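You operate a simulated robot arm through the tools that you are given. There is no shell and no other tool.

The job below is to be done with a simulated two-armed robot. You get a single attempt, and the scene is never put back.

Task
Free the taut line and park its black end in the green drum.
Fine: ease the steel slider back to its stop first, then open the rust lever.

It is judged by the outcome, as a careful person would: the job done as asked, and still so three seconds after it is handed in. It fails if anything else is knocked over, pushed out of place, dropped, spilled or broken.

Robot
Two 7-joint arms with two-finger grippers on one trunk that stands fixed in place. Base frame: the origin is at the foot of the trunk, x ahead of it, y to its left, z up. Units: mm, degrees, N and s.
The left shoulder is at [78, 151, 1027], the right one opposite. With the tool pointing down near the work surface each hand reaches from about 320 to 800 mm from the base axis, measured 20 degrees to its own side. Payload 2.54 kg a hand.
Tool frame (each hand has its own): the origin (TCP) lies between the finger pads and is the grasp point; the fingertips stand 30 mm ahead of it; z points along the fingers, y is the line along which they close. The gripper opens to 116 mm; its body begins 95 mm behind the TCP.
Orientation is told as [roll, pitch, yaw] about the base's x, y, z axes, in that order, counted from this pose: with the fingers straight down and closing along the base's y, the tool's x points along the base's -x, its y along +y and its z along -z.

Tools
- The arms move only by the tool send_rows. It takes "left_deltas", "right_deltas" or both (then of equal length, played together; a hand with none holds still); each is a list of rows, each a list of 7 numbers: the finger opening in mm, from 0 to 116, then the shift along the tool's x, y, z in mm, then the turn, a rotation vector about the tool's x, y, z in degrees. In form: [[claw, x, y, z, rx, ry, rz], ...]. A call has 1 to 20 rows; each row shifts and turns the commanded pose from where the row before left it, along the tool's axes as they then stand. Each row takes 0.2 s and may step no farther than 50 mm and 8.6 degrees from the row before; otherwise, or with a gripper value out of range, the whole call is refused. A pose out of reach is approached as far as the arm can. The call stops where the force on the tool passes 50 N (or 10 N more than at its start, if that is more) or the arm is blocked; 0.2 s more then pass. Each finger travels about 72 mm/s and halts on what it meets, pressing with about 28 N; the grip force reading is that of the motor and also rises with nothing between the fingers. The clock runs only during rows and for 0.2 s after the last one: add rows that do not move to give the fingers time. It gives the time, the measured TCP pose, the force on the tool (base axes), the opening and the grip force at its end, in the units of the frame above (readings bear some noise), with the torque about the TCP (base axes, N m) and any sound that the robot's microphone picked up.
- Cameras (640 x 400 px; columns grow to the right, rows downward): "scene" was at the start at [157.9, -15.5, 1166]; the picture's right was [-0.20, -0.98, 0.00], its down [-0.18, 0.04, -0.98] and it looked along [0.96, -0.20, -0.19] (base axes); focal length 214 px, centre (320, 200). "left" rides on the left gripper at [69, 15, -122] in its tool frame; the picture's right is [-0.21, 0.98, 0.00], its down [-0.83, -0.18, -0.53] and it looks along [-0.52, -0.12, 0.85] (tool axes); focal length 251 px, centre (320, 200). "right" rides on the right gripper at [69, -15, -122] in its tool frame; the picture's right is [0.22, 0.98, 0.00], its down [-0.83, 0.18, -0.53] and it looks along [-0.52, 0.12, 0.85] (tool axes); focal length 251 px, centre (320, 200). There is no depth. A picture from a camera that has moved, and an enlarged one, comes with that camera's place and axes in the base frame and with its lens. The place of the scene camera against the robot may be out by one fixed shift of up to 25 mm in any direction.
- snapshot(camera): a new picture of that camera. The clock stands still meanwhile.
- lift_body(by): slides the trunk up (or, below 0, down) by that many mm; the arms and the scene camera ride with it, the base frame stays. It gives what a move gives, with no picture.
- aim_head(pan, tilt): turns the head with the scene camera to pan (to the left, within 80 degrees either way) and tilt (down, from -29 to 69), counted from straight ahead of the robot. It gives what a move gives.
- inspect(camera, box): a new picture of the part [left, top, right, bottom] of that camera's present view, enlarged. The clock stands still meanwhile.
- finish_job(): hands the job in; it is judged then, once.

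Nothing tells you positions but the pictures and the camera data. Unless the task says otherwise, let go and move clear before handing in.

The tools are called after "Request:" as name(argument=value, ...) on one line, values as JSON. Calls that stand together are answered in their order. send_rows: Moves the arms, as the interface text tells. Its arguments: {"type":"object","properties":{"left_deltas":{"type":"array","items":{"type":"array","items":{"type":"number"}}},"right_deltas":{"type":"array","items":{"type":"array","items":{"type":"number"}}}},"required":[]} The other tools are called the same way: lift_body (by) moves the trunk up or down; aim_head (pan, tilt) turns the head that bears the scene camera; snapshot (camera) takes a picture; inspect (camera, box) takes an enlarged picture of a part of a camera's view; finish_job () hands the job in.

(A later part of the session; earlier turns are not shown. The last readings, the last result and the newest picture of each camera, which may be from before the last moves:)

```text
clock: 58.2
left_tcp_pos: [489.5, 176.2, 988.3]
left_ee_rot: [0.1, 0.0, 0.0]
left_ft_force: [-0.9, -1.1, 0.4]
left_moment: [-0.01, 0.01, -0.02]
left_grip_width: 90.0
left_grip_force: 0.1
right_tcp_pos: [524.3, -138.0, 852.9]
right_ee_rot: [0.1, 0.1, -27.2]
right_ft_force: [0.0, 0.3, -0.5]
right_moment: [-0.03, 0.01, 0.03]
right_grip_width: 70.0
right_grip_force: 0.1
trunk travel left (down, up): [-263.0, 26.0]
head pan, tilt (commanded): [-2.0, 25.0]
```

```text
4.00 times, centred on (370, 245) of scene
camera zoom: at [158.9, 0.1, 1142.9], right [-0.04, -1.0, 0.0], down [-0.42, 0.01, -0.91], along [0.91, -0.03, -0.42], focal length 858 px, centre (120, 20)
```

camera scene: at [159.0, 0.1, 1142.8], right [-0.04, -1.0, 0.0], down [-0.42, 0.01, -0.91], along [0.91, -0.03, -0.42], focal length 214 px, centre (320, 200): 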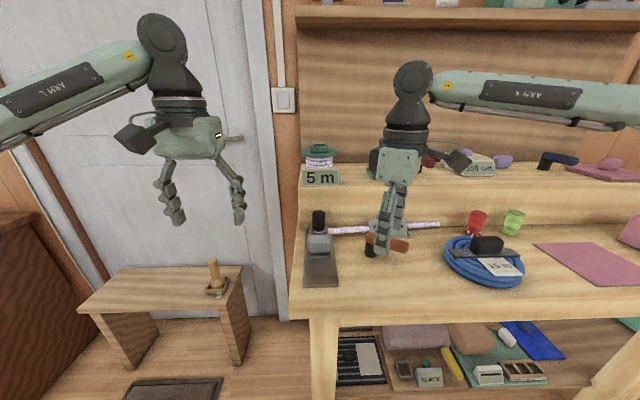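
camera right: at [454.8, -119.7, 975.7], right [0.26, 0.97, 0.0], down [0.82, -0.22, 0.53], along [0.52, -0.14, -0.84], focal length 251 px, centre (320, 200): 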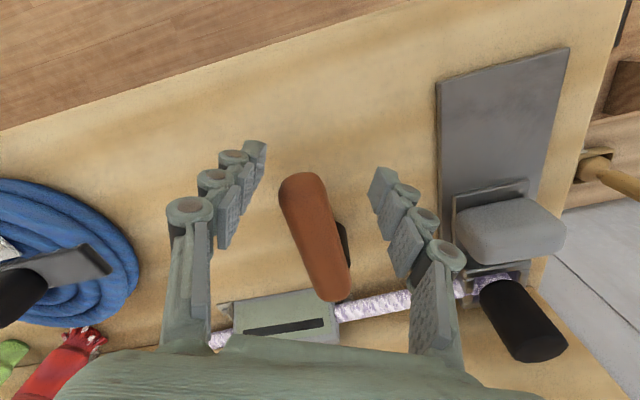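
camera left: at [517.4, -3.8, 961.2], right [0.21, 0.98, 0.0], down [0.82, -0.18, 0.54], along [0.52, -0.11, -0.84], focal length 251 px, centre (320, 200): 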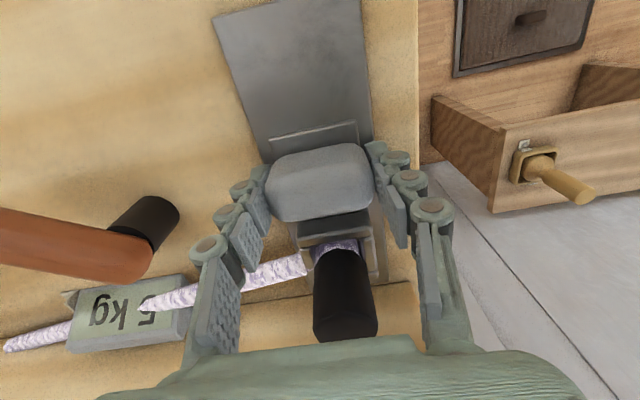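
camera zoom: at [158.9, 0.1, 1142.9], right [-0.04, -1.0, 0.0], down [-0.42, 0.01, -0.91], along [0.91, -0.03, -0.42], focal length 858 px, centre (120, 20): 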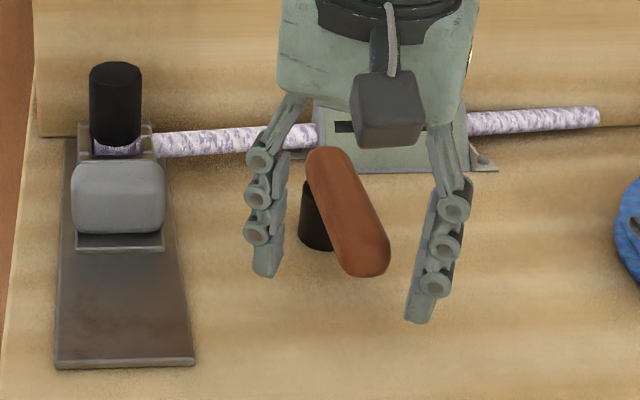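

The lever stays open at the end of its travel, pointing toward the robot. I'll lift the right hand clear, straighten it and move it behind the black end, pitching it forward so the same grip can later reach the drum.

Request:
send_rows(right_deltas=[[76, 0, 0, -30, 0, 0, 0], [76, 0, 0, -40, 0, 0, 0], [76, 0, 0, -40, 0, 0, 0], [76, 0, 0, -35, 0, 0, 0], [76, 0, 0, 0, 0, 0, -6.8], [76, 0, 0, 0, 0, 0, -6.8], [76, 0, 0, 0, 0, 0, -6.8], [76, 0, 0, 0, 0, 0, -6.8], [76, 0, 0, 0, 0, 0, 0]])

Request:
snapshot(camera="scene")

Request:
inspect(camera="scene", box=[290, 200, 450, 290])

Request:
inspect(camera="right", box=[220, 100, 480, 300])

```text
clock: 60.2
left_tcp_pos: [488.1, 176.4, 987.9]
left_ee_rot: [0.0, 0.0, -0.1]
left_ft_force: [0.7, -0.8, -0.3]
left_moment: [-0.02, 0.01, -0.02]
left_grip_width: 89.8
left_grip_force: 0.1
right_tcp_pos: [523.6, -139.0, 996.9]
right_ee_rot: [0.0, 0.0, 0.0]
right_ft_force: [0.3, 0.4, 0.3]
right_moment: [0.04, 0.03, 0.01]
right_grip_width: 75.8
right_grip_force: 0.2
trunk travel left (down, up): [-263.0, 26.0]
head pan, tilt (commanded): [-2.0, 25.0]
```

```text
taken
camera scene: at [158.9, 0.1, 1142.8], right [-0.04, -1.0, 0.0], down [-0.42, 0.01, -0.91], along [0.91, -0.03, -0.42], focal length 214 px, centre (320, 200)
```

scene: 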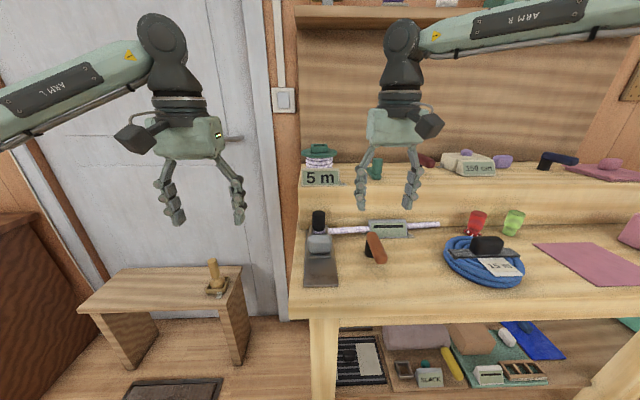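

```text
4.00 times, centred on (370, 245) of scene
camera zoom: at [158.9, 0.1, 1142.8], right [-0.04, -1.0, 0.0], down [-0.42, 0.01, -0.91], along [0.91, -0.03, -0.42], focal length 858 px, centre (120, 20)
```

zoom: 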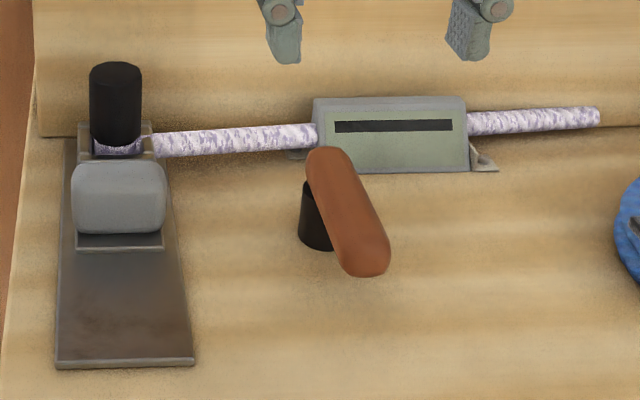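

```text
2.00 times, centred on (350, 200) of right
camera zoom: at [454.2, -153.2, 1120.2], right [-0.21, 0.98, 0.0], down [0.83, 0.18, 0.53], along [0.52, 0.12, -0.85], focal length 503 px, centre (260, 200)
```

zoom: 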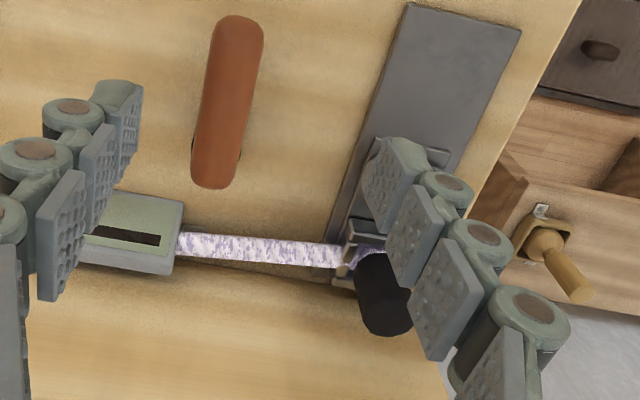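

Request:
inspect(camera="left", box=[60, 100, 320, 300])

Request:
send_rows(right_deltas=[[76, -12, 30, 0, 0, 0, 0], [76, -12, 30, 0, 0, 0, 0], [76, -12, 30, 0, 0, 0, 0], [76, -10, 28, 0, 0, 0, 0], [76, 0, 0, 0, 0, 0, 0]])

Request:
inspect(camera="right", box=[220, 140, 420, 300])

```text
2.00 times, centred on (190, 200) of left
camera zoom: at [420.5, 190.5, 1111.4], right [0.21, 0.98, 0.0], down [0.83, -0.18, 0.53], along [0.52, -0.11, -0.85], focal length 503 px, centre (580, 200)
```

zoom: 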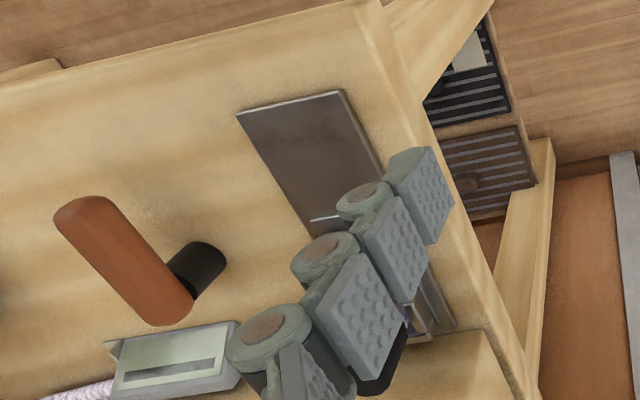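

```text
clock: 61.4
left_tcp_pos: [488.1, 177.3, 988.5]
left_ee_rot: [0.1, -0.1, 0.0]
left_ft_force: [-0.6, 0.2, 1.0]
left_moment: [-0.01, -0.02, 0.01]
left_grip_width: 90.2
left_grip_force: 0.1
right_tcp_pos: [526.8, -110.1, 1002.5]
right_ee_rot: [0.1, 0.0, -0.2]
right_ft_force: [0.3, -0.3, -0.1]
right_moment: [-0.02, 0.03, -0.02]
right_grip_width: 76.1
right_grip_force: 0.1
right hand out of reach, approached as far as the arm can: row 1, 2, 3, 4
trunk travel left (down, up): [-263.0, 26.0]
head pan, tilt (commanded): [-2.0, 25.0]
```

```text
2.50 times, centred on (320, 220) of right
camera zoom: at [457.3, -123.9, 1124.9], right [-0.21, 0.98, 0.0], down [0.83, 0.18, 0.54], along [0.52, 0.11, -0.84], focal length 629 px, centre (320, 150)
```

zoom: 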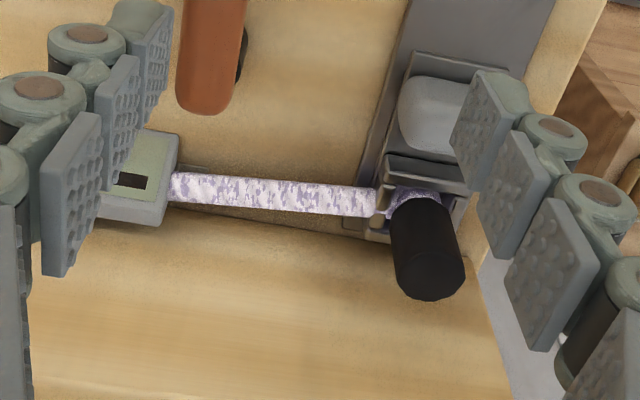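

The right arm can't reach across here either, but the left reached this area well earlier, so the left arm will handle the black end. I'll retract the right hand, bring the left hand over and pitch it forward, then take a look.

Request:
send_rows(right_deltas=[[76, 19, -38, -11, 0, 0, 0], [76, 19, -38, -11, 0, 0, 0], [76, 19, -38, -11, 0, 0, 0], [76, 19, -38, -11, 0, 0, 0], [76, 19, -38, -11, 0, 0, 0], [76, 0, 0, 0, 0, 0, 0]])

Request:
send_rows(left_deltas=[[76, -14.4, -39.2, -2.4, 0, 0, 0], [76, -14.4, -39.2, -2.4, 0, 0, 0], [76, -14.4, -39.2, -2.4, 0, 0, 0], [76, -14.4, -39.2, -2.4, 0, 0, 0], [76, -14.4, -39.2, -2.4, 0, 0, 0], [76, 0, 0, 0, 0, -7.5, 0], [76, 0, 0, 0, 0, -7.5, 0], [76, 0, 0, 0, 0, -7.5, 0], [76, 0, 0, 0, 0, -7.5, 0], [76, 0, 0, 0, 0, -7.5, 0], [76, 0, 0, 0, 0, -7.5, 0], [76, 0, 0, 0, 0, 0, 0]])

Request:
snapshot(camera="left")

Request:
snapshot(camera="scene")

```text
clock: 62.8
left_tcp_pos: [488.9, 176.3, 989.2]
left_ee_rot: [0.1, 0.0, 0.0]
left_ft_force: [0.9, -0.7, -0.3]
left_moment: [-0.02, 0.03, -0.02]
left_grip_width: 90.0
left_grip_force: 0.1
right_tcp_pos: [433.0, -298.3, 1056.7]
right_ee_rot: [0.0, -0.1, 0.1]
right_ft_force: [0.5, 0.9, -0.4]
right_moment: [-0.01, 0.01, 0.0]
right_grip_width: 76.1
right_grip_force: 0.0
trunk travel left (down, up): [-263.0, 26.0]
head pan, tilt (commanded): [-2.0, 25.0]
```

```text
clock: 65.4
left_tcp_pos: [561.3, -19.8, 1000.1]
left_ee_rot: [0.0, -45.1, -0.1]
left_ft_force: [0.2, -0.1, -0.9]
left_moment: [0.01, -0.01, 0.02]
left_grip_width: 76.0
left_grip_force: 0.0
right_tcp_pos: [432.7, -298.5, 1057.7]
right_ee_rot: [0.0, 0.1, -0.1]
right_ft_force: [-1.0, -0.2, -0.6]
right_moment: [-0.04, -0.02, -0.02]
right_grip_width: 75.8
right_grip_force: 0.1
trunk travel left (down, up): [-263.0, 26.0]
head pan, tilt (commanded): [-2.0, 25.0]
```

```text
taken
camera left: at [426.5, -5.0, 1038.3], right [0.15, 0.98, 0.15], down [0.2, -0.18, 0.96], along [0.97, -0.11, -0.23], focal length 251 px, centre (320, 200)
```

left: 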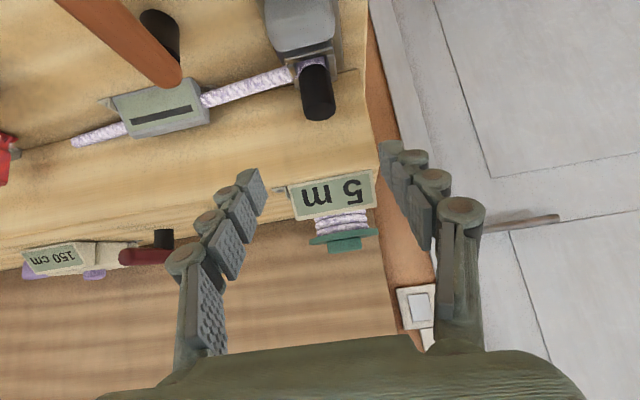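

```text
taken
camera scene: at [158.9, 0.1, 1142.8], right [-0.04, -1.0, 0.0], down [-0.42, 0.01, -0.91], along [0.91, -0.03, -0.42], focal length 214 px, centre (320, 200)
```

scene: 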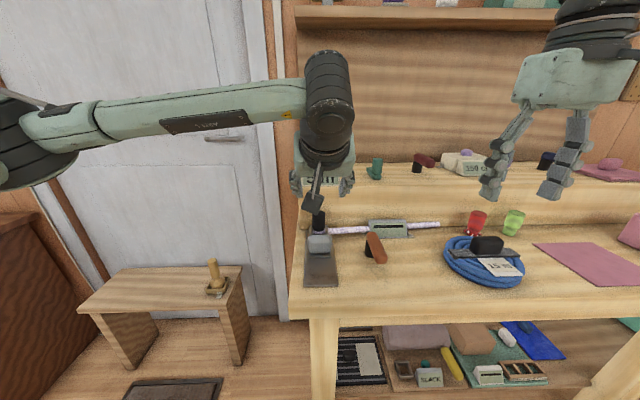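

Request:
inspect(camera="left", box=[260, 0, 380, 130])

Request:
inspect(camera="left", box=[280, 160, 400, 260])

```text
3.08 times, centred on (320, 65) of left
camera zoom: at [426.5, -5.0, 1038.3], right [0.15, 0.98, 0.15], down [0.2, -0.18, 0.96], along [0.97, -0.11, -0.23], focal length 774 px, centre (320, 615)
```

zoom: 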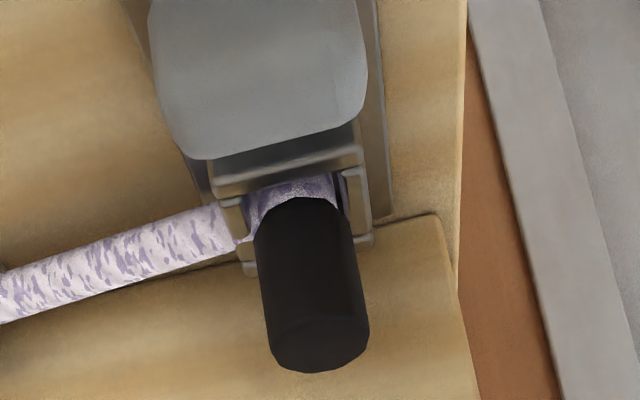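

```text
4.00 times, centred on (340, 210) of left
camera zoom: at [426.5, -5.0, 1038.3], right [0.15, 0.98, 0.15], down [0.2, -0.18, 0.96], along [0.97, -0.11, -0.23], focal length 1006 px, centre (240, 160)
```

zoom: 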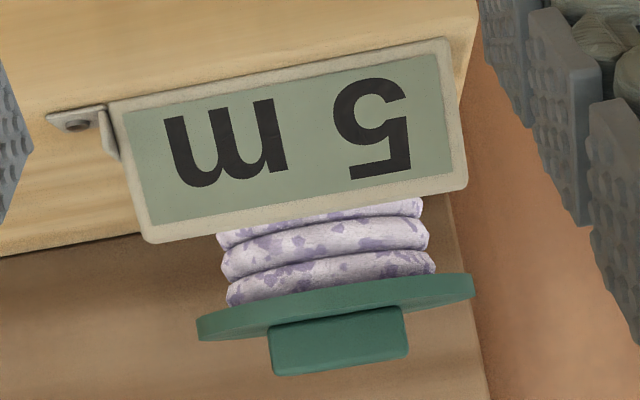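

The black cap now measures about (671, -19) with its top near z=884, and the drum collar's top edge is near z=1032 and about 52 mm wide. I'll raise the left hand for a higher view of the drum to pin down its centre before I grip anything.

Request:
send_rows(left_deltas=[[76, -40.5, -2, -5.5, 0, 0, 0], [76, -40.5, -2, -5.5, 0, 0, 0], [76, -40.5, -2, -5.5, 0, 0, 0], [76, -40.5, -2, -5.5, 0, 0, 0], [76, 0, 0, 0, 0, 0, 0]])

Request:
snapshot(camera="left")

Request:
inspect(camera="left", box=[260, 80, 380, 180])

Request:
inspect(camera="right", box=[320, 200, 640, 400])

```text
clock: 66.6
left_tcp_pos: [659.1, -26.4, 1130.5]
left_ee_rot: [0.1, -45.0, -0.1]
left_ft_force: [-0.7, 0.0, -0.1]
left_moment: [-0.02, 0.03, 0.01]
left_grip_width: 76.2
left_grip_force: 0.0
right_tcp_pos: [431.8, -298.3, 1056.6]
right_ee_rot: [0.0, 0.0, -0.2]
right_ft_force: [0.4, -0.8, -1.0]
right_moment: [0.02, -0.02, 0.01]
right_grip_width: 75.9
right_grip_force: 0.1
trunk travel left (down, up): [-263.0, 26.0]
head pan, tilt (commanded): [-2.0, 25.0]
```

```text
taken
camera left: at [525.6, -13.2, 1169.0], right [0.15, 0.98, 0.15], down [0.21, -0.18, 0.96], along [0.97, -0.11, -0.23], focal length 251 px, centre (320, 200)
```

left: 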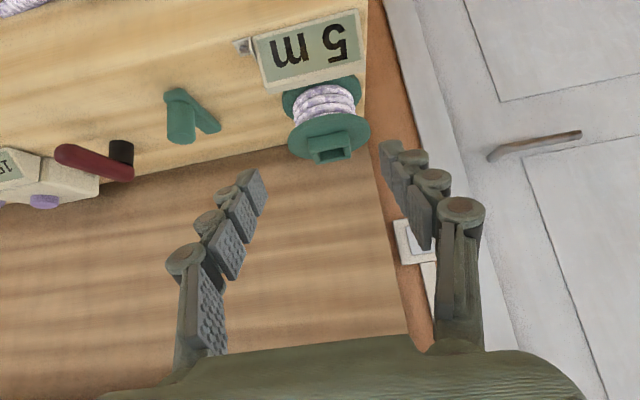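

```text
4.00 times, centred on (320, 130) of left
camera zoom: at [525.6, -13.2, 1169.0], right [0.15, 0.98, 0.15], down [0.21, -0.18, 0.96], along [0.97, -0.11, -0.23], focal length 1006 px, centre (320, 480)
```

zoom: 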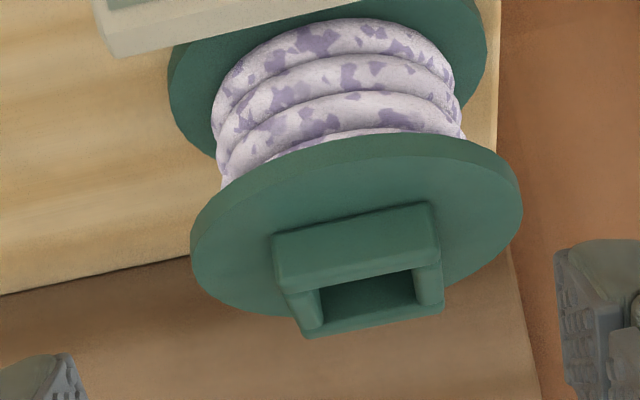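

```text
2.00 times, centred on (480, 300) of right
camera zoom: at [362.6, -312.9, 1180.0], right [-0.21, 0.98, 0.0], down [0.83, 0.18, 0.53], along [0.52, 0.11, -0.85], focal length 503 px, centre (0, 0)
```

zoom: 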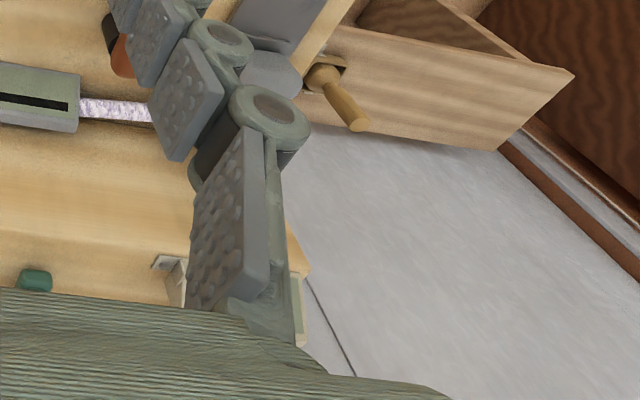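

Request:
inspect(camera="left", box=[300, 125, 360, 170])

Request:
inspect(camera="left", box=[250, 0, 380, 80])

```text
8.89 times, centred on (330, 148) of left
camera zoom: at [525.6, -13.2, 1169.0], right [0.15, 0.98, 0.15], down [0.21, -0.18, 0.96], along [0.97, -0.11, -0.23], focal length 2235 px, centre (231, 667)
```

zoom: 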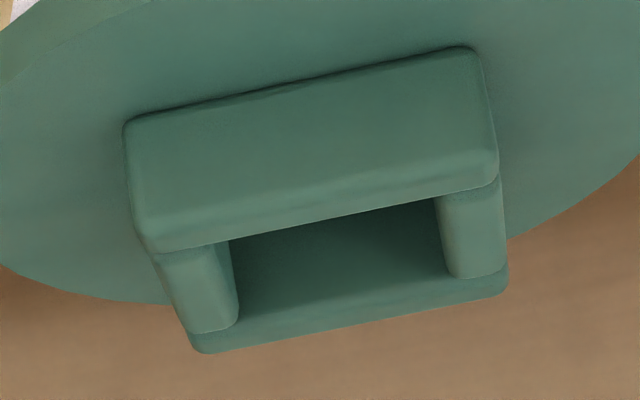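

```text
4.92 times, centred on (315, 40) of left
camera zoom: at [525.6, -13.2, 1169.0], right [0.15, 0.98, 0.15], down [0.21, -0.18, 0.96], along [0.97, -0.11, -0.23], focal length 1238 px, centre (345, 988)
```

zoom: 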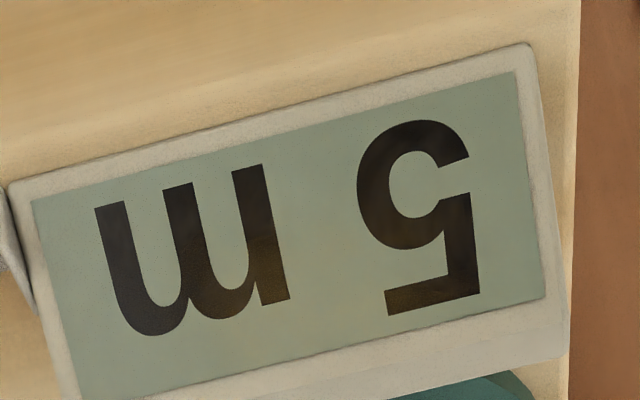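

The drum's collar opening comes out near (851, -25) with its top at z≈1032 and about 33 mm clear inside. Before gripping I'll check that the left arm can actually reach above the drum at this pitch, staying well above it.

Request:
send_rows(left_deltas=[[60, -27.1, 0.2, 27.1, 0, 0, 0], [60, -27.1, 0.2, 27.1, 0, 0, 0], [60, -27.1, 0.2, 27.1, 0, 0, 0], [60, -27.1, 0.2, 27.1, 0, 0, 0], [60, -27.1, 0.2, 27.1, 0, 0, 0], [60, 0, 0, 0, 0, 0, 0]])

Request:
snapshot(camera="left")

Request:
snapshot(camera="scene")

```text
clock: 68.0
left_tcp_pos: [833.4, -25.9, 1126.2]
left_ee_rot: [0.2, -45.0, -0.2]
left_ft_force: [-0.4, -0.5, 0.7]
left_moment: [0.02, -0.01, 0.02]
left_grip_width: 60.1
left_grip_force: 0.1
left hand out of reach, approached as far as the arm can: row 5
right_tcp_pos: [432.0, -299.3, 1056.7]
right_ee_rot: [0.1, -0.1, 0.0]
right_ft_force: [0.3, 0.2, -0.5]
right_moment: [0.05, -0.02, 0.0]
right_grip_width: 76.2
right_grip_force: 0.0
trunk travel left (down, up): [-263.0, 26.0]
head pan, tilt (commanded): [-2.0, 25.0]
```

```text
taken
camera left: at [700.3, -10.7, 1164.2], right [0.15, 0.98, 0.15], down [0.2, -0.18, 0.96], along [0.97, -0.12, -0.23], focal length 251 px, centre (320, 200)
```

left: 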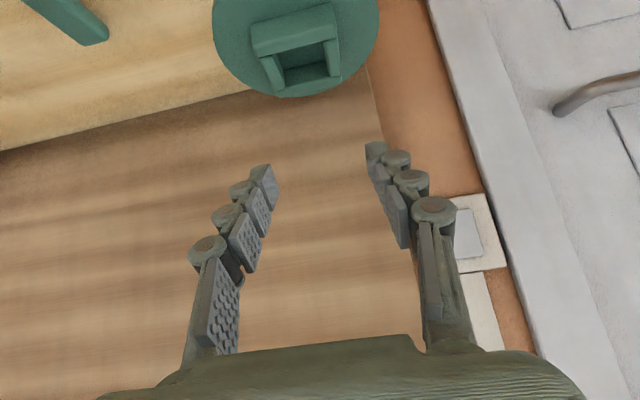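

```text
taken
camera scene: at [158.8, -0.9, 1142.8], right [-0.04, -1.0, 0.0], down [-0.42, 0.02, -0.91], along [0.91, -0.03, -0.42], focal length 214 px, centre (320, 200)
```

scene: 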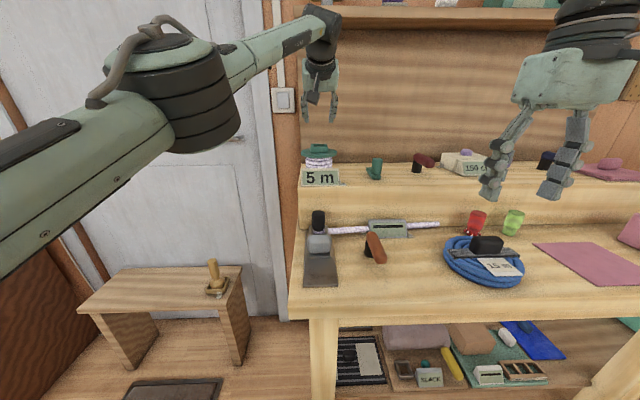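

The reach at 45° pitch ends around x=833 at this height, so I'll use about 60° of pitch for the transfer. While I'm close, I'll zoom in on the drum from here to triangulate its centre.

Request:
inspect(camera="left", box=[200, 0, 400, 110])

Request:
inspect(camera="scene", box=[295, 135, 345, 190])

```text
3.20 times, centred on (300, 55) of left
camera zoom: at [700.3, -10.7, 1164.2], right [0.15, 0.98, 0.15], down [0.2, -0.18, 0.96], along [0.97, -0.12, -0.23], focal length 805 px, centre (384, 664)
```

zoom: 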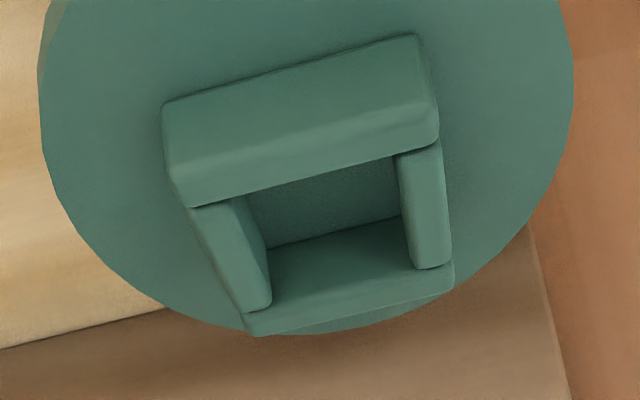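

```text
7.27 times, centred on (320, 162) of scene
camera zoom: at [158.8, -0.9, 1142.8], right [-0.04, -1.0, 0.0], down [-0.42, 0.02, -0.91], along [0.91, -0.03, -0.42], focal length 1560 px, centre (320, 473)
```

zoom: 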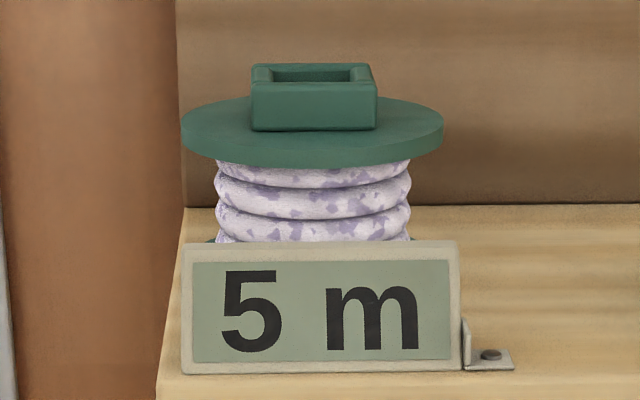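

Two left-camera views agree on the drum opening centre at about (848, -25, 1032). I'll back away, pitch to 60° and come to a pre-grasp position behind the black cap.

Request:
send_rows(left_deltas=[[76, 24, 0, -24, 0, 0, 0], [76, 24, 0, -24, 0, 0, 0], [76, 24, 0, -24, 0, 0, 0], [76, 24, 0, -24, 0, 0, 0], [76, 24, 0, -24, 0, 0, 0], [76, 0, 0, 0, 0, -7.5, 0], [76, 0, 0, 0, 0, -7.5, 0], [76, 36.5, 1.2, 9.4, 0, 0, 0], [76, 36.5, 1.2, 9.4, 0, 0, 0], [76, 36.5, 1.2, 9.4, 0, 0, 0], [76, 36.5, 1.2, 9.4, 0, 0, 0], [76, 36.5, 1.2, 9.4, 0, 0, 0], [76, 36.5, 1.2, 9.4, 0, 0, 0], [76, 0, 0, 0, 0, 0, 0]])

Request:
snapshot(camera="left")

Request:
inspect(camera="left", box=[240, 80, 400, 230])

Request:
snapshot(camera="scene")

```text
clock: 71.0
left_tcp_pos: [602.6, -16.3, 906.5]
left_ee_rot: [0.1, -60.1, -0.1]
left_ft_force: [0.5, -0.7, 0.0]
left_moment: [-0.01, 0.0, -0.02]
left_grip_width: 76.3
left_grip_force: 0.0
right_tcp_pos: [433.2, -297.0, 1058.4]
right_ee_rot: [0.0, 0.0, -0.1]
right_ft_force: [-0.5, -0.8, -0.3]
right_moment: [0.05, -0.04, 0.01]
right_grip_width: 75.9
right_grip_force: 0.0
trunk travel left (down, up): [-263.0, 26.0]
head pan, tilt (commanded): [-2.0, 25.0]
```

```text
taken
camera left: at [464.7, -2.2, 908.8], right [0.11, 0.98, 0.19], down [-0.05, -0.18, 0.98], along [0.99, -0.12, 0.03], focal length 251 px, centre (320, 200)
```

left: 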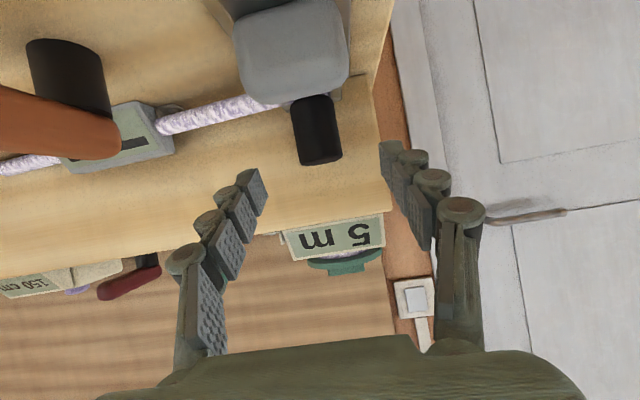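

```text
2.67 times, centred on (320, 155) of left
camera zoom: at [464.7, -2.2, 908.8], right [0.11, 0.98, 0.19], down [-0.05, -0.18, 0.98], along [0.99, -0.12, 0.03], focal length 670 px, centre (320, 320)
```

zoom: 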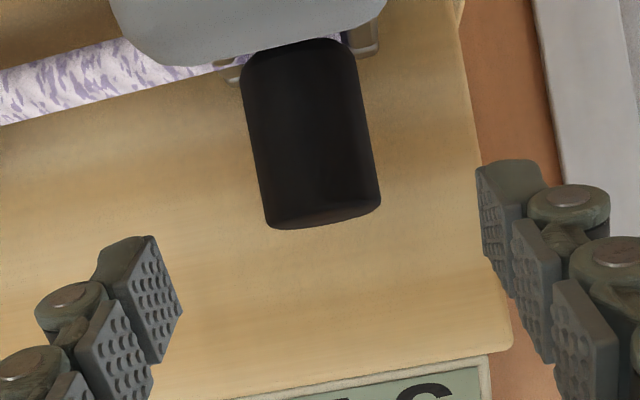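

```text
taken
camera scene: at [158.8, 0.1, 1142.9], right [-0.04, -1.0, 0.0], down [-0.42, 0.01, -0.91], along [0.91, -0.03, -0.42], focal length 214 px, centre (320, 200)
```

scene: 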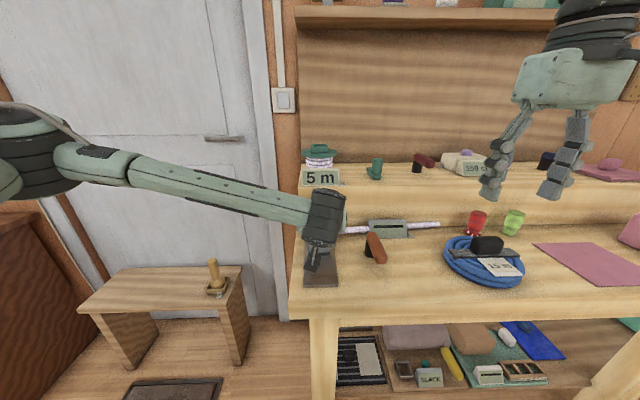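

The cap is confirmed at (670.5, -19), spanning z from about 841 to 884, directly ahead along the tool axis. I'll advance along the fingers' direction and stop with the cap between the pads.

Request:
send_rows(left_deltas=[[76, 0.4, -0.9, 26, 0, 0, 0], [76, 0.4, -0.9, 26, 0, 0, 0], [76, 0.4, -0.8, 20, 0, 0, 0], [76, 0, 0, 7, 0, 0, 0], [76, 0, 0, 0, 0, 0, 0]])

Request:
snapshot(camera="left")

Request:
inspect(camera="left", box=[220, 100, 420, 260])

```text
clock: 72.2
left_tcp_pos: [673.0, -18.4, 867.1]
left_ee_rot: [0.1, -59.9, 0.0]
left_ft_force: [-0.1, 0.0, 0.3]
left_moment: [0.01, 0.0, 0.0]
left_grip_width: 75.8
left_grip_force: 0.0
right_tcp_pos: [431.8, -298.1, 1056.8]
right_ee_rot: [0.0, 0.0, -0.2]
right_ft_force: [0.0, -0.3, -0.4]
right_moment: [0.02, 0.03, 0.0]
right_grip_width: 76.1
right_grip_force: 0.0
trunk travel left (down, up): [-263.0, 26.0]
head pan, tilt (commanded): [-2.0, 25.0]
```

```text
taken
camera left: at [533.4, -4.6, 868.6], right [0.11, 0.98, 0.19], down [-0.05, -0.18, 0.98], along [0.99, -0.11, 0.03], focal length 251 px, centre (320, 200)
```

left: 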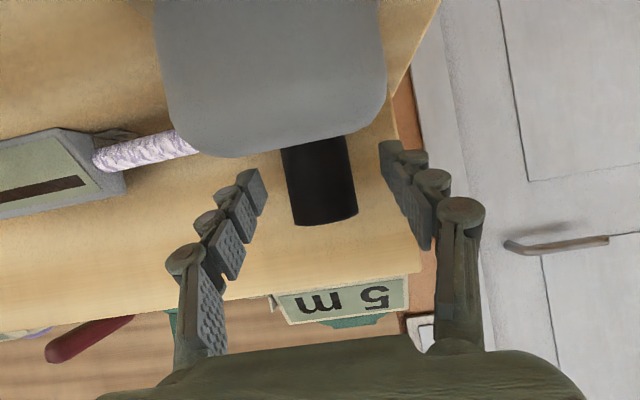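

```text
2.50 times, centred on (320, 180) of left
camera zoom: at [533.4, -4.6, 868.6], right [0.11, 0.98, 0.19], down [-0.05, -0.18, 0.98], along [0.99, -0.11, 0.03], focal length 629 px, centre (320, 250)
```

zoom: 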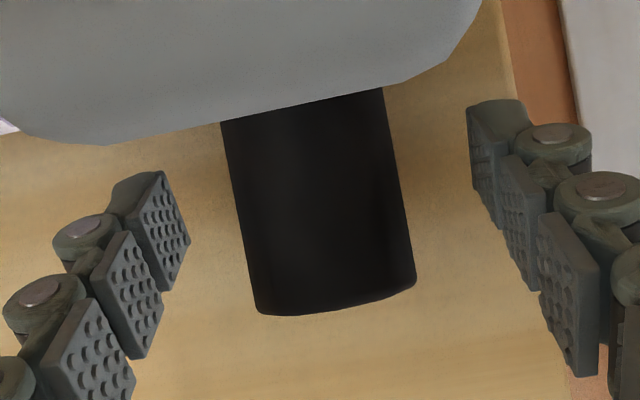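

The cap is centred between the fingers. I'll close on it gently.

Request:
send_rows(left_deltas=[[60, 0, 0, 0, 0, 0, 0], [46, 0, 0, 0, 0, 0, 0], [40, 0, 0, 0, 0, 0, 0], [36, 0, 0, 0, 0, 0, 0], [32, 0, 0, 0, 0, 0, 0], [28, 0, 0, 0, 0, 0, 0], [28, 0, 0, 0, 0, 0, 0]])

Request:
inspect(camera="left", box=[220, 100, 420, 260])

Request:
inspect(camera="scene", box=[290, 180, 450, 290])

```text
clock: 73.8
left_tcp_pos: [673.2, -18.0, 867.2]
left_ee_rot: [0.1, -60.1, -0.1]
left_ft_force: [0.6, 0.8, 0.4]
left_moment: [0.0, 0.04, 0.01]
left_grip_width: 33.8
left_grip_force: 28.1
right_tcp_pos: [432.8, -299.6, 1056.2]
right_ee_rot: [0.1, 0.0, -0.1]
right_ft_force: [-0.4, 0.2, 0.2]
right_moment: [0.01, -0.01, 0.01]
right_grip_width: 75.9
right_grip_force: 0.0
trunk travel left (down, up): [-263.0, 26.0]
head pan, tilt (commanded): [-2.0, 25.0]
```

```text
2.50 times, centred on (320, 180) of left
camera zoom: at [533.3, -4.4, 868.9], right [0.11, 0.98, 0.19], down [-0.05, -0.18, 0.98], along [0.99, -0.11, 0.03], focal length 629 px, centre (320, 250)
```

zoom: 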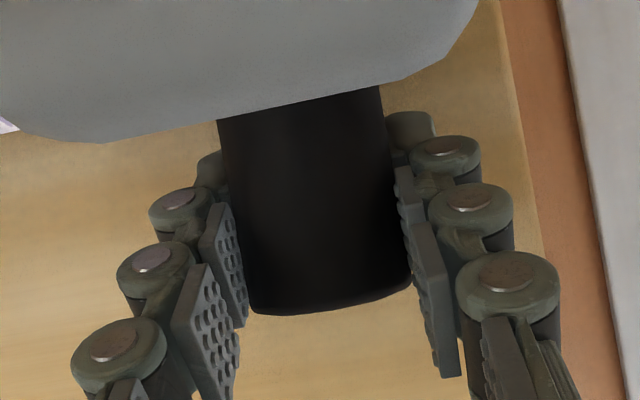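

```text
3.64 times, centred on (370, 235) of scene
camera zoom: at [158.8, 0.2, 1142.9], right [-0.04, -1.0, 0.0], down [-0.42, 0.01, -0.91], along [0.91, -0.03, -0.42], focal length 780 px, centre (138, 73)
```

zoom: 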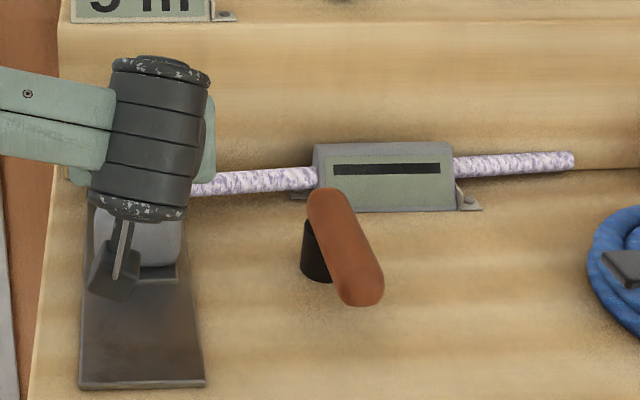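

The cap is gripped at 33.8 mm. I'll lift a few millimetres slowly to check that the line's end is really free.

Request:
send_rows(left_deltas=[[28, -1.73, 0, -1, 0, 0, 0], [28, -1.73, 0, -1, 0, 0, 0], [28, -1.73, 0, -1, 0, 0, 0], [28, 0, 0, 0, 0, 0, 0]])

Request:
inspect(camera="left", box=[220, 100, 420, 260])

Request:
inspect(camera="scene", box=[290, 180, 450, 290])

```text
clock: 74.8
left_tcp_pos: [670.9, -18.6, 871.7]
left_ee_rot: [0.0, -59.9, -0.1]
left_ft_force: [0.0, 0.3, -0.4]
left_moment: [0.0, 0.03, -0.01]
left_grip_width: 33.2
left_grip_force: 27.6
right_tcp_pos: [433.4, -298.1, 1058.0]
right_ee_rot: [0.0, -0.1, -0.1]
right_ft_force: [0.9, -0.4, 0.1]
right_moment: [0.02, 0.0, 0.01]
right_grip_width: 76.0
right_grip_force: 0.0
trunk travel left (down, up): [-263.0, 26.0]
head pan, tilt (commanded): [-2.0, 25.0]
```

```text
2.50 times, centred on (320, 180) of left
camera zoom: at [532.8, -4.5, 874.9], right [0.11, 0.98, 0.19], down [-0.05, -0.18, 0.98], along [0.99, -0.11, 0.03], focal length 629 px, centre (320, 250)
```

zoom: 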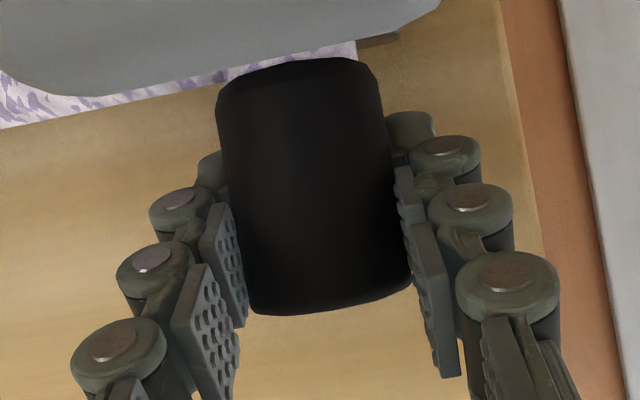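

```text
3.64 times, centred on (370, 235) of scene
camera zoom: at [158.9, 0.1, 1142.8], right [-0.04, -1.0, 0.0], down [-0.42, 0.01, -0.91], along [0.91, -0.03, -0.42], focal length 780 px, centre (138, 73)
```

zoom: 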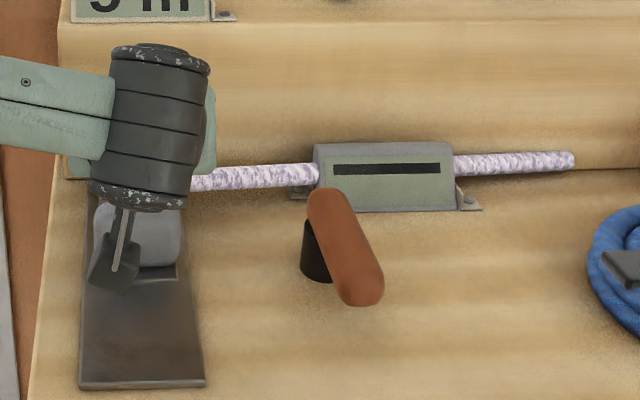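

The cap rises with the hand at essentially zero extra force, and the line follows, so it is free. I'll continue lifting gently to clear the frame.

Request:
send_rows(left_deltas=[[28, -3.46, 0, -2, 0, 0, 0], [28, -3.46, 0, -2, 0, 0, 0], [28, -3.46, 0, -2, 0, 0, 0], [28, -3.46, 0, -2, 0, 0, 0], [28, -3.46, 0, -2, 0, 0, 0], [28, -3.46, 0, -2, 0, 0, 0], [28, -3.46, 0, -2, 0, 0, 0], [28, -3.46, 0, -2, 0, 0, 0], [28, 0, 0, 0, 0, 0, 0]])

Request:
snapshot(camera="left")

Request:
inspect(camera="left", box=[160, 20, 420, 260])

Request:
inspect(camera="scene", box=[290, 180, 450, 290])

```text
clock: 76.8
left_tcp_pos: [671.7, -20.3, 904.9]
left_ee_rot: [0.2, -60.2, 0.0]
left_ft_force: [-0.9, 0.0, -0.2]
left_moment: [-0.02, -0.01, 0.0]
left_grip_width: 33.9
left_grip_force: 27.9
right_tcp_pos: [431.7, -297.8, 1057.6]
right_ee_rot: [0.1, 0.0, -0.1]
right_ft_force: [0.2, 0.2, 0.0]
right_moment: [0.0, -0.01, -0.03]
right_grip_width: 76.0
right_grip_force: 0.1
trunk travel left (down, up): [-263.0, 26.0]
head pan, tilt (commanded): [-2.0, 25.0]
```

```text
taken
camera left: at [532.9, -4.7, 907.1], right [0.11, 0.98, 0.19], down [-0.05, -0.18, 0.98], along [0.99, -0.11, 0.03], focal length 251 px, centre (320, 200)
```

left: 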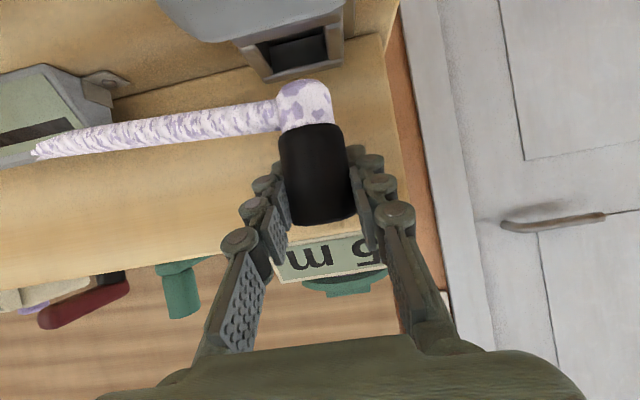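

```text
1.67 times, centred on (290, 140) of left
camera zoom: at [532.9, -4.7, 907.1], right [0.11, 0.98, 0.19], down [-0.05, -0.18, 0.98], along [0.99, -0.11, 0.03], focal length 419 px, centre (370, 300)
```

zoom: 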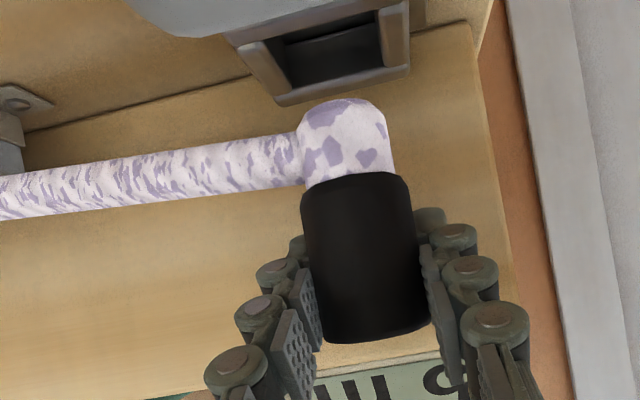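

```text
3.64 times, centred on (370, 235) of scene
camera zoom: at [158.9, 0.1, 1142.8], right [-0.04, -1.0, 0.0], down [-0.42, 0.01, -0.91], along [0.91, -0.03, -0.42], focal length 780 px, centre (138, 73)
```

zoom: 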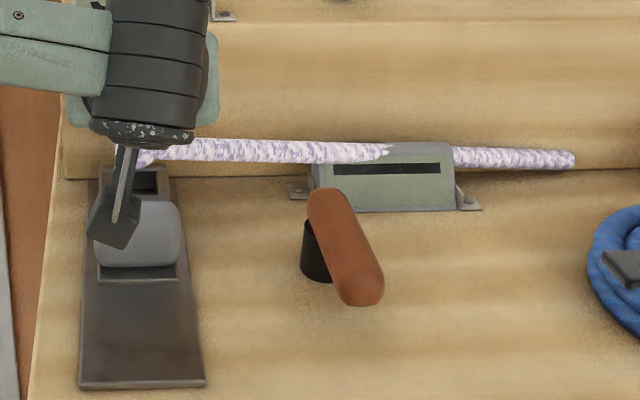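

The black end is out: a black cap over a rounded stub about 29 mm wide, which should fit the 34 mm drum collar. I'll raise it straight up to transfer height, watching for pull from the line.

Request:
send_rows(left_deltas=[[28, -13, 0, -7.5, 0, 0, 0], [28, -13, 0, -7.5, 0, 0, 0], [28, -13, 0, -7.5, 0, 0, 0], [28, -13, 0, -7.5, 0, 0, 0], [28, -13, 0, -7.5, 0, 0, 0], [28, -13, 0, -7.5, 0, 0, 0], [28, -13, 0, -7.5, 0, 0, 0], [28, 0, 0, 0, 0, 0, 0]])

Request:
snapshot(camera="scene")

Request:
snapshot(camera="left")

```text
clock: 78.6
left_tcp_pos: [671.7, -20.4, 1010.2]
left_ee_rot: [0.2, -60.0, -0.1]
left_ft_force: [-0.5, 0.5, -0.9]
left_moment: [0.02, -0.03, -0.01]
left_grip_width: 33.8
left_grip_force: 28.3
right_tcp_pos: [432.4, -297.4, 1056.5]
right_ee_rot: [0.0, 0.1, 0.0]
right_ft_force: [0.7, -0.1, 0.6]
right_moment: [-0.01, 0.0, 0.0]
right_grip_width: 75.8
right_grip_force: 0.1
trunk travel left (down, up): [-263.0, 26.0]
head pan, tilt (commanded): [-2.0, 25.0]
```

```text
taken
camera scene: at [159.0, 0.1, 1142.8], right [-0.04, -1.0, 0.0], down [-0.42, 0.01, -0.91], along [0.91, -0.03, -0.42], focal length 214 px, centre (320, 200)
```

scene: 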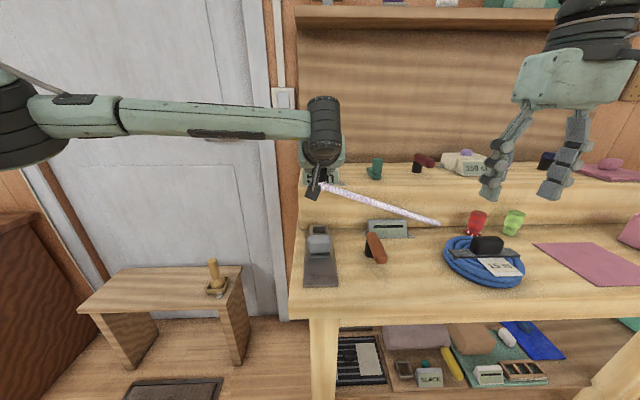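

```text
taken
camera left: at [533.1, -5.3, 1012.1], right [0.11, 0.98, 0.19], down [-0.05, -0.18, 0.98], along [0.99, -0.11, 0.03], focal length 251 px, centre (320, 200)
```

left: 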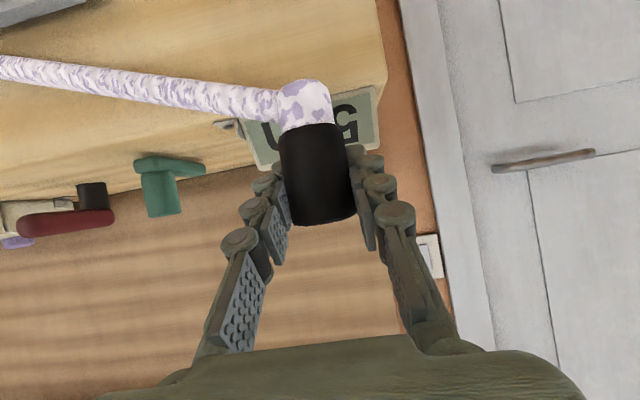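

The line follows with no pull on the hand. I'll continue up to about z=1118 and then start moving toward the drum.

Request:
send_rows(left_deltas=[[28, -13, 0, -7.5, 0, 0, 0], [28, -13, 0, -7.5, 0, 0, 0], [28, -13, 0, -7.5, 0, 0, 0], [28, -13, 0, -7.5, 0, 0, 0], [28, -13, 0, -7.5, 0, 0, 0], [28, -13, 0, -7.5, 0, 0, 0], [28, -13, 0, -7.5, 0, 0, 0], [28, 0, 0, 0, 0, 0, 0]])

Request:
send_rows(left_deltas=[[28, -7.5, -0.7, 13, 0, 0, 0], [28, -7.5, -0.7, 13, 0, 0, 0], [28, -7.5, -0.7, 13, 0, 0, 0], [28, -7.5, -0.7, 13, 0, 0, 0], [28, -7.5, -0.7, 13, 0, 0, 0], [28, -7.5, -0.7, 13, 0, 0, 0], [28, 0, 0, 0, 0, 0, 0]])

Request:
snapshot(camera="left")

Request:
snapshot(camera="scene")

```text
clock: 80.4
left_tcp_pos: [673.1, -19.0, 1114.7]
left_ee_rot: [0.1, -60.0, -0.1]
left_ft_force: [0.1, 0.1, -1.2]
left_moment: [0.03, -0.02, 0.02]
left_grip_width: 33.5
left_grip_force: 27.8
right_tcp_pos: [432.5, -299.0, 1056.5]
right_ee_rot: [0.0, 0.0, -0.1]
right_ft_force: [-0.5, 0.1, -0.6]
right_moment: [-0.01, 0.01, -0.02]
right_grip_width: 75.9
right_grip_force: 0.1
trunk travel left (down, up): [-263.0, 26.0]
head pan, tilt (commanded): [-2.0, 25.0]
```

```text
clock: 82.0
left_tcp_pos: [762.8, -25.0, 1115.2]
left_ee_rot: [0.0, -60.0, -0.2]
left_ft_force: [0.3, -0.1, -0.6]
left_moment: [-0.01, -0.03, -0.03]
left_grip_width: 33.8
left_grip_force: 27.7
right_tcp_pos: [432.0, -298.3, 1057.6]
right_ee_rot: [0.1, 0.0, -0.1]
right_ft_force: [0.2, -0.1, 0.6]
right_moment: [-0.01, -0.01, -0.05]
right_grip_width: 76.1
right_grip_force: 0.0
trunk travel left (down, up): [-263.0, 26.0]
head pan, tilt (commanded): [-2.0, 25.0]
```

```text
taken
camera left: at [623.4, -9.3, 1116.9], right [0.11, 0.98, 0.19], down [-0.05, -0.18, 0.98], along [0.99, -0.12, 0.03], focal length 251 px, centre (320, 200)
```

left: 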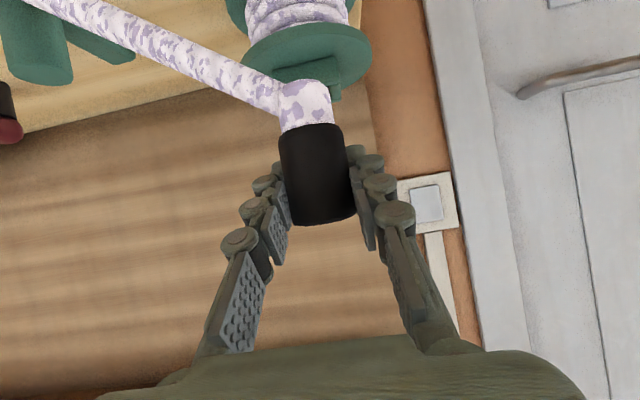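

```text
taken
camera scene: at [158.9, 0.2, 1142.9], right [-0.04, -1.0, 0.0], down [-0.42, 0.01, -0.91], along [0.91, -0.03, -0.42], focal length 214 px, centre (320, 200)
```

scene: 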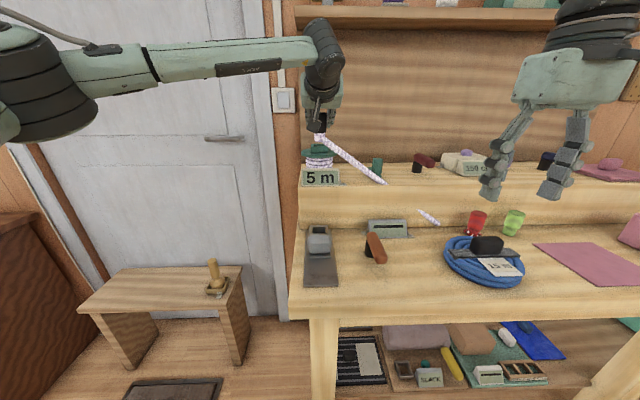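

The line trails freely to its anchor with no force. I want an independent side view for the alignment, so I'll place the right hand well to the right, looking across at the drum, while the left hand holds still.

Request:
send_rows(right_deltas=[[76, -32, -8, -16, 0, 0, 0], [76, -32, -8, -16, 0, 0, 0], [76, -32, -8, -16, 0, 0, 0], [76, -32, -8, -16, 0, 0, 0], [76, 0, 0, 0, 0, 0, -7.5], [76, 0, 0, 0, 0, 0, -7.5], [76, 0, 0, 0, 0, 0, -7.5], [76, 0, 0, 0, 0, 0, -7.5], [76, 0, 0, 0, 0, -7.5, 0], [76, 0, 0, 0, 0, -7.5, 0], [76, 0, 0, 0, 0, -7.5, 0], [76, 0, 0, 0, 0, -7.5, 0], [76, 0, 0, 0, 0, -7.5, 0], [76, 0, 0, 0, 0, -7.5, 0], [76, 0, 0, 0, 0, 0, 0]])

Request:
snapshot(camera="right")

Request:
inspect(camera="right", box=[270, 120, 430, 280])

```text
clock: 85.2
left_tcp_pos: [762.1, -23.5, 1115.4]
left_ee_rot: [0.0, -60.1, 0.0]
left_ft_force: [0.1, 0.2, -1.4]
left_moment: [-0.01, 0.02, -0.02]
left_grip_width: 33.3
left_grip_force: 28.1
right_tcp_pos: [529.6, -292.1, 1096.2]
right_ee_rot: [0.0, -45.1, 29.9]
right_ft_force: [0.3, -0.1, 0.5]
right_moment: [0.01, -0.04, 0.02]
right_grip_width: 76.0
right_grip_force: 0.1
right hand out of reach, approached as far as the arm can: row 7, 8
trunk travel left (down, up): [-263.0, 26.0]
head pan, tilt (commanded): [-2.0, 25.0]
```

```text
taken
camera right: at [418.6, -372.4, 1133.7], right [-0.62, 0.77, -0.15], down [0.09, 0.26, 0.96], along [0.78, 0.58, -0.23], focal length 251 px, centre (320, 200)
```

right: 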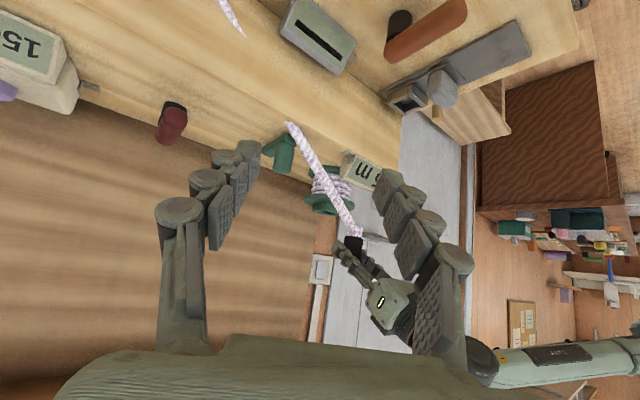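

```text
2.50 times, centred on (350, 200) of right
camera zoom: at [418.6, -372.4, 1133.7], right [-0.62, 0.77, -0.15], down [0.09, 0.26, 0.96], along [0.78, 0.58, -0.23], focal length 629 px, centre (245, 200)
```

zoom: 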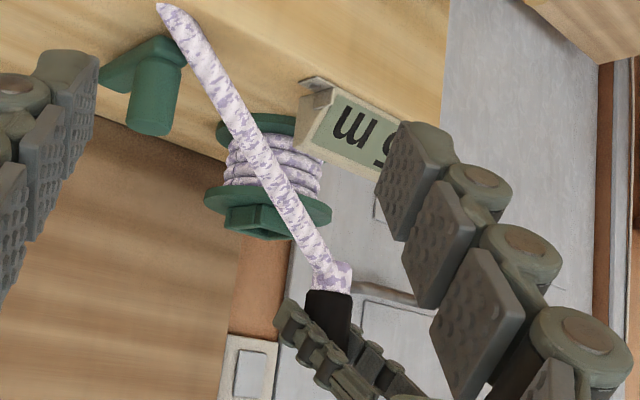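

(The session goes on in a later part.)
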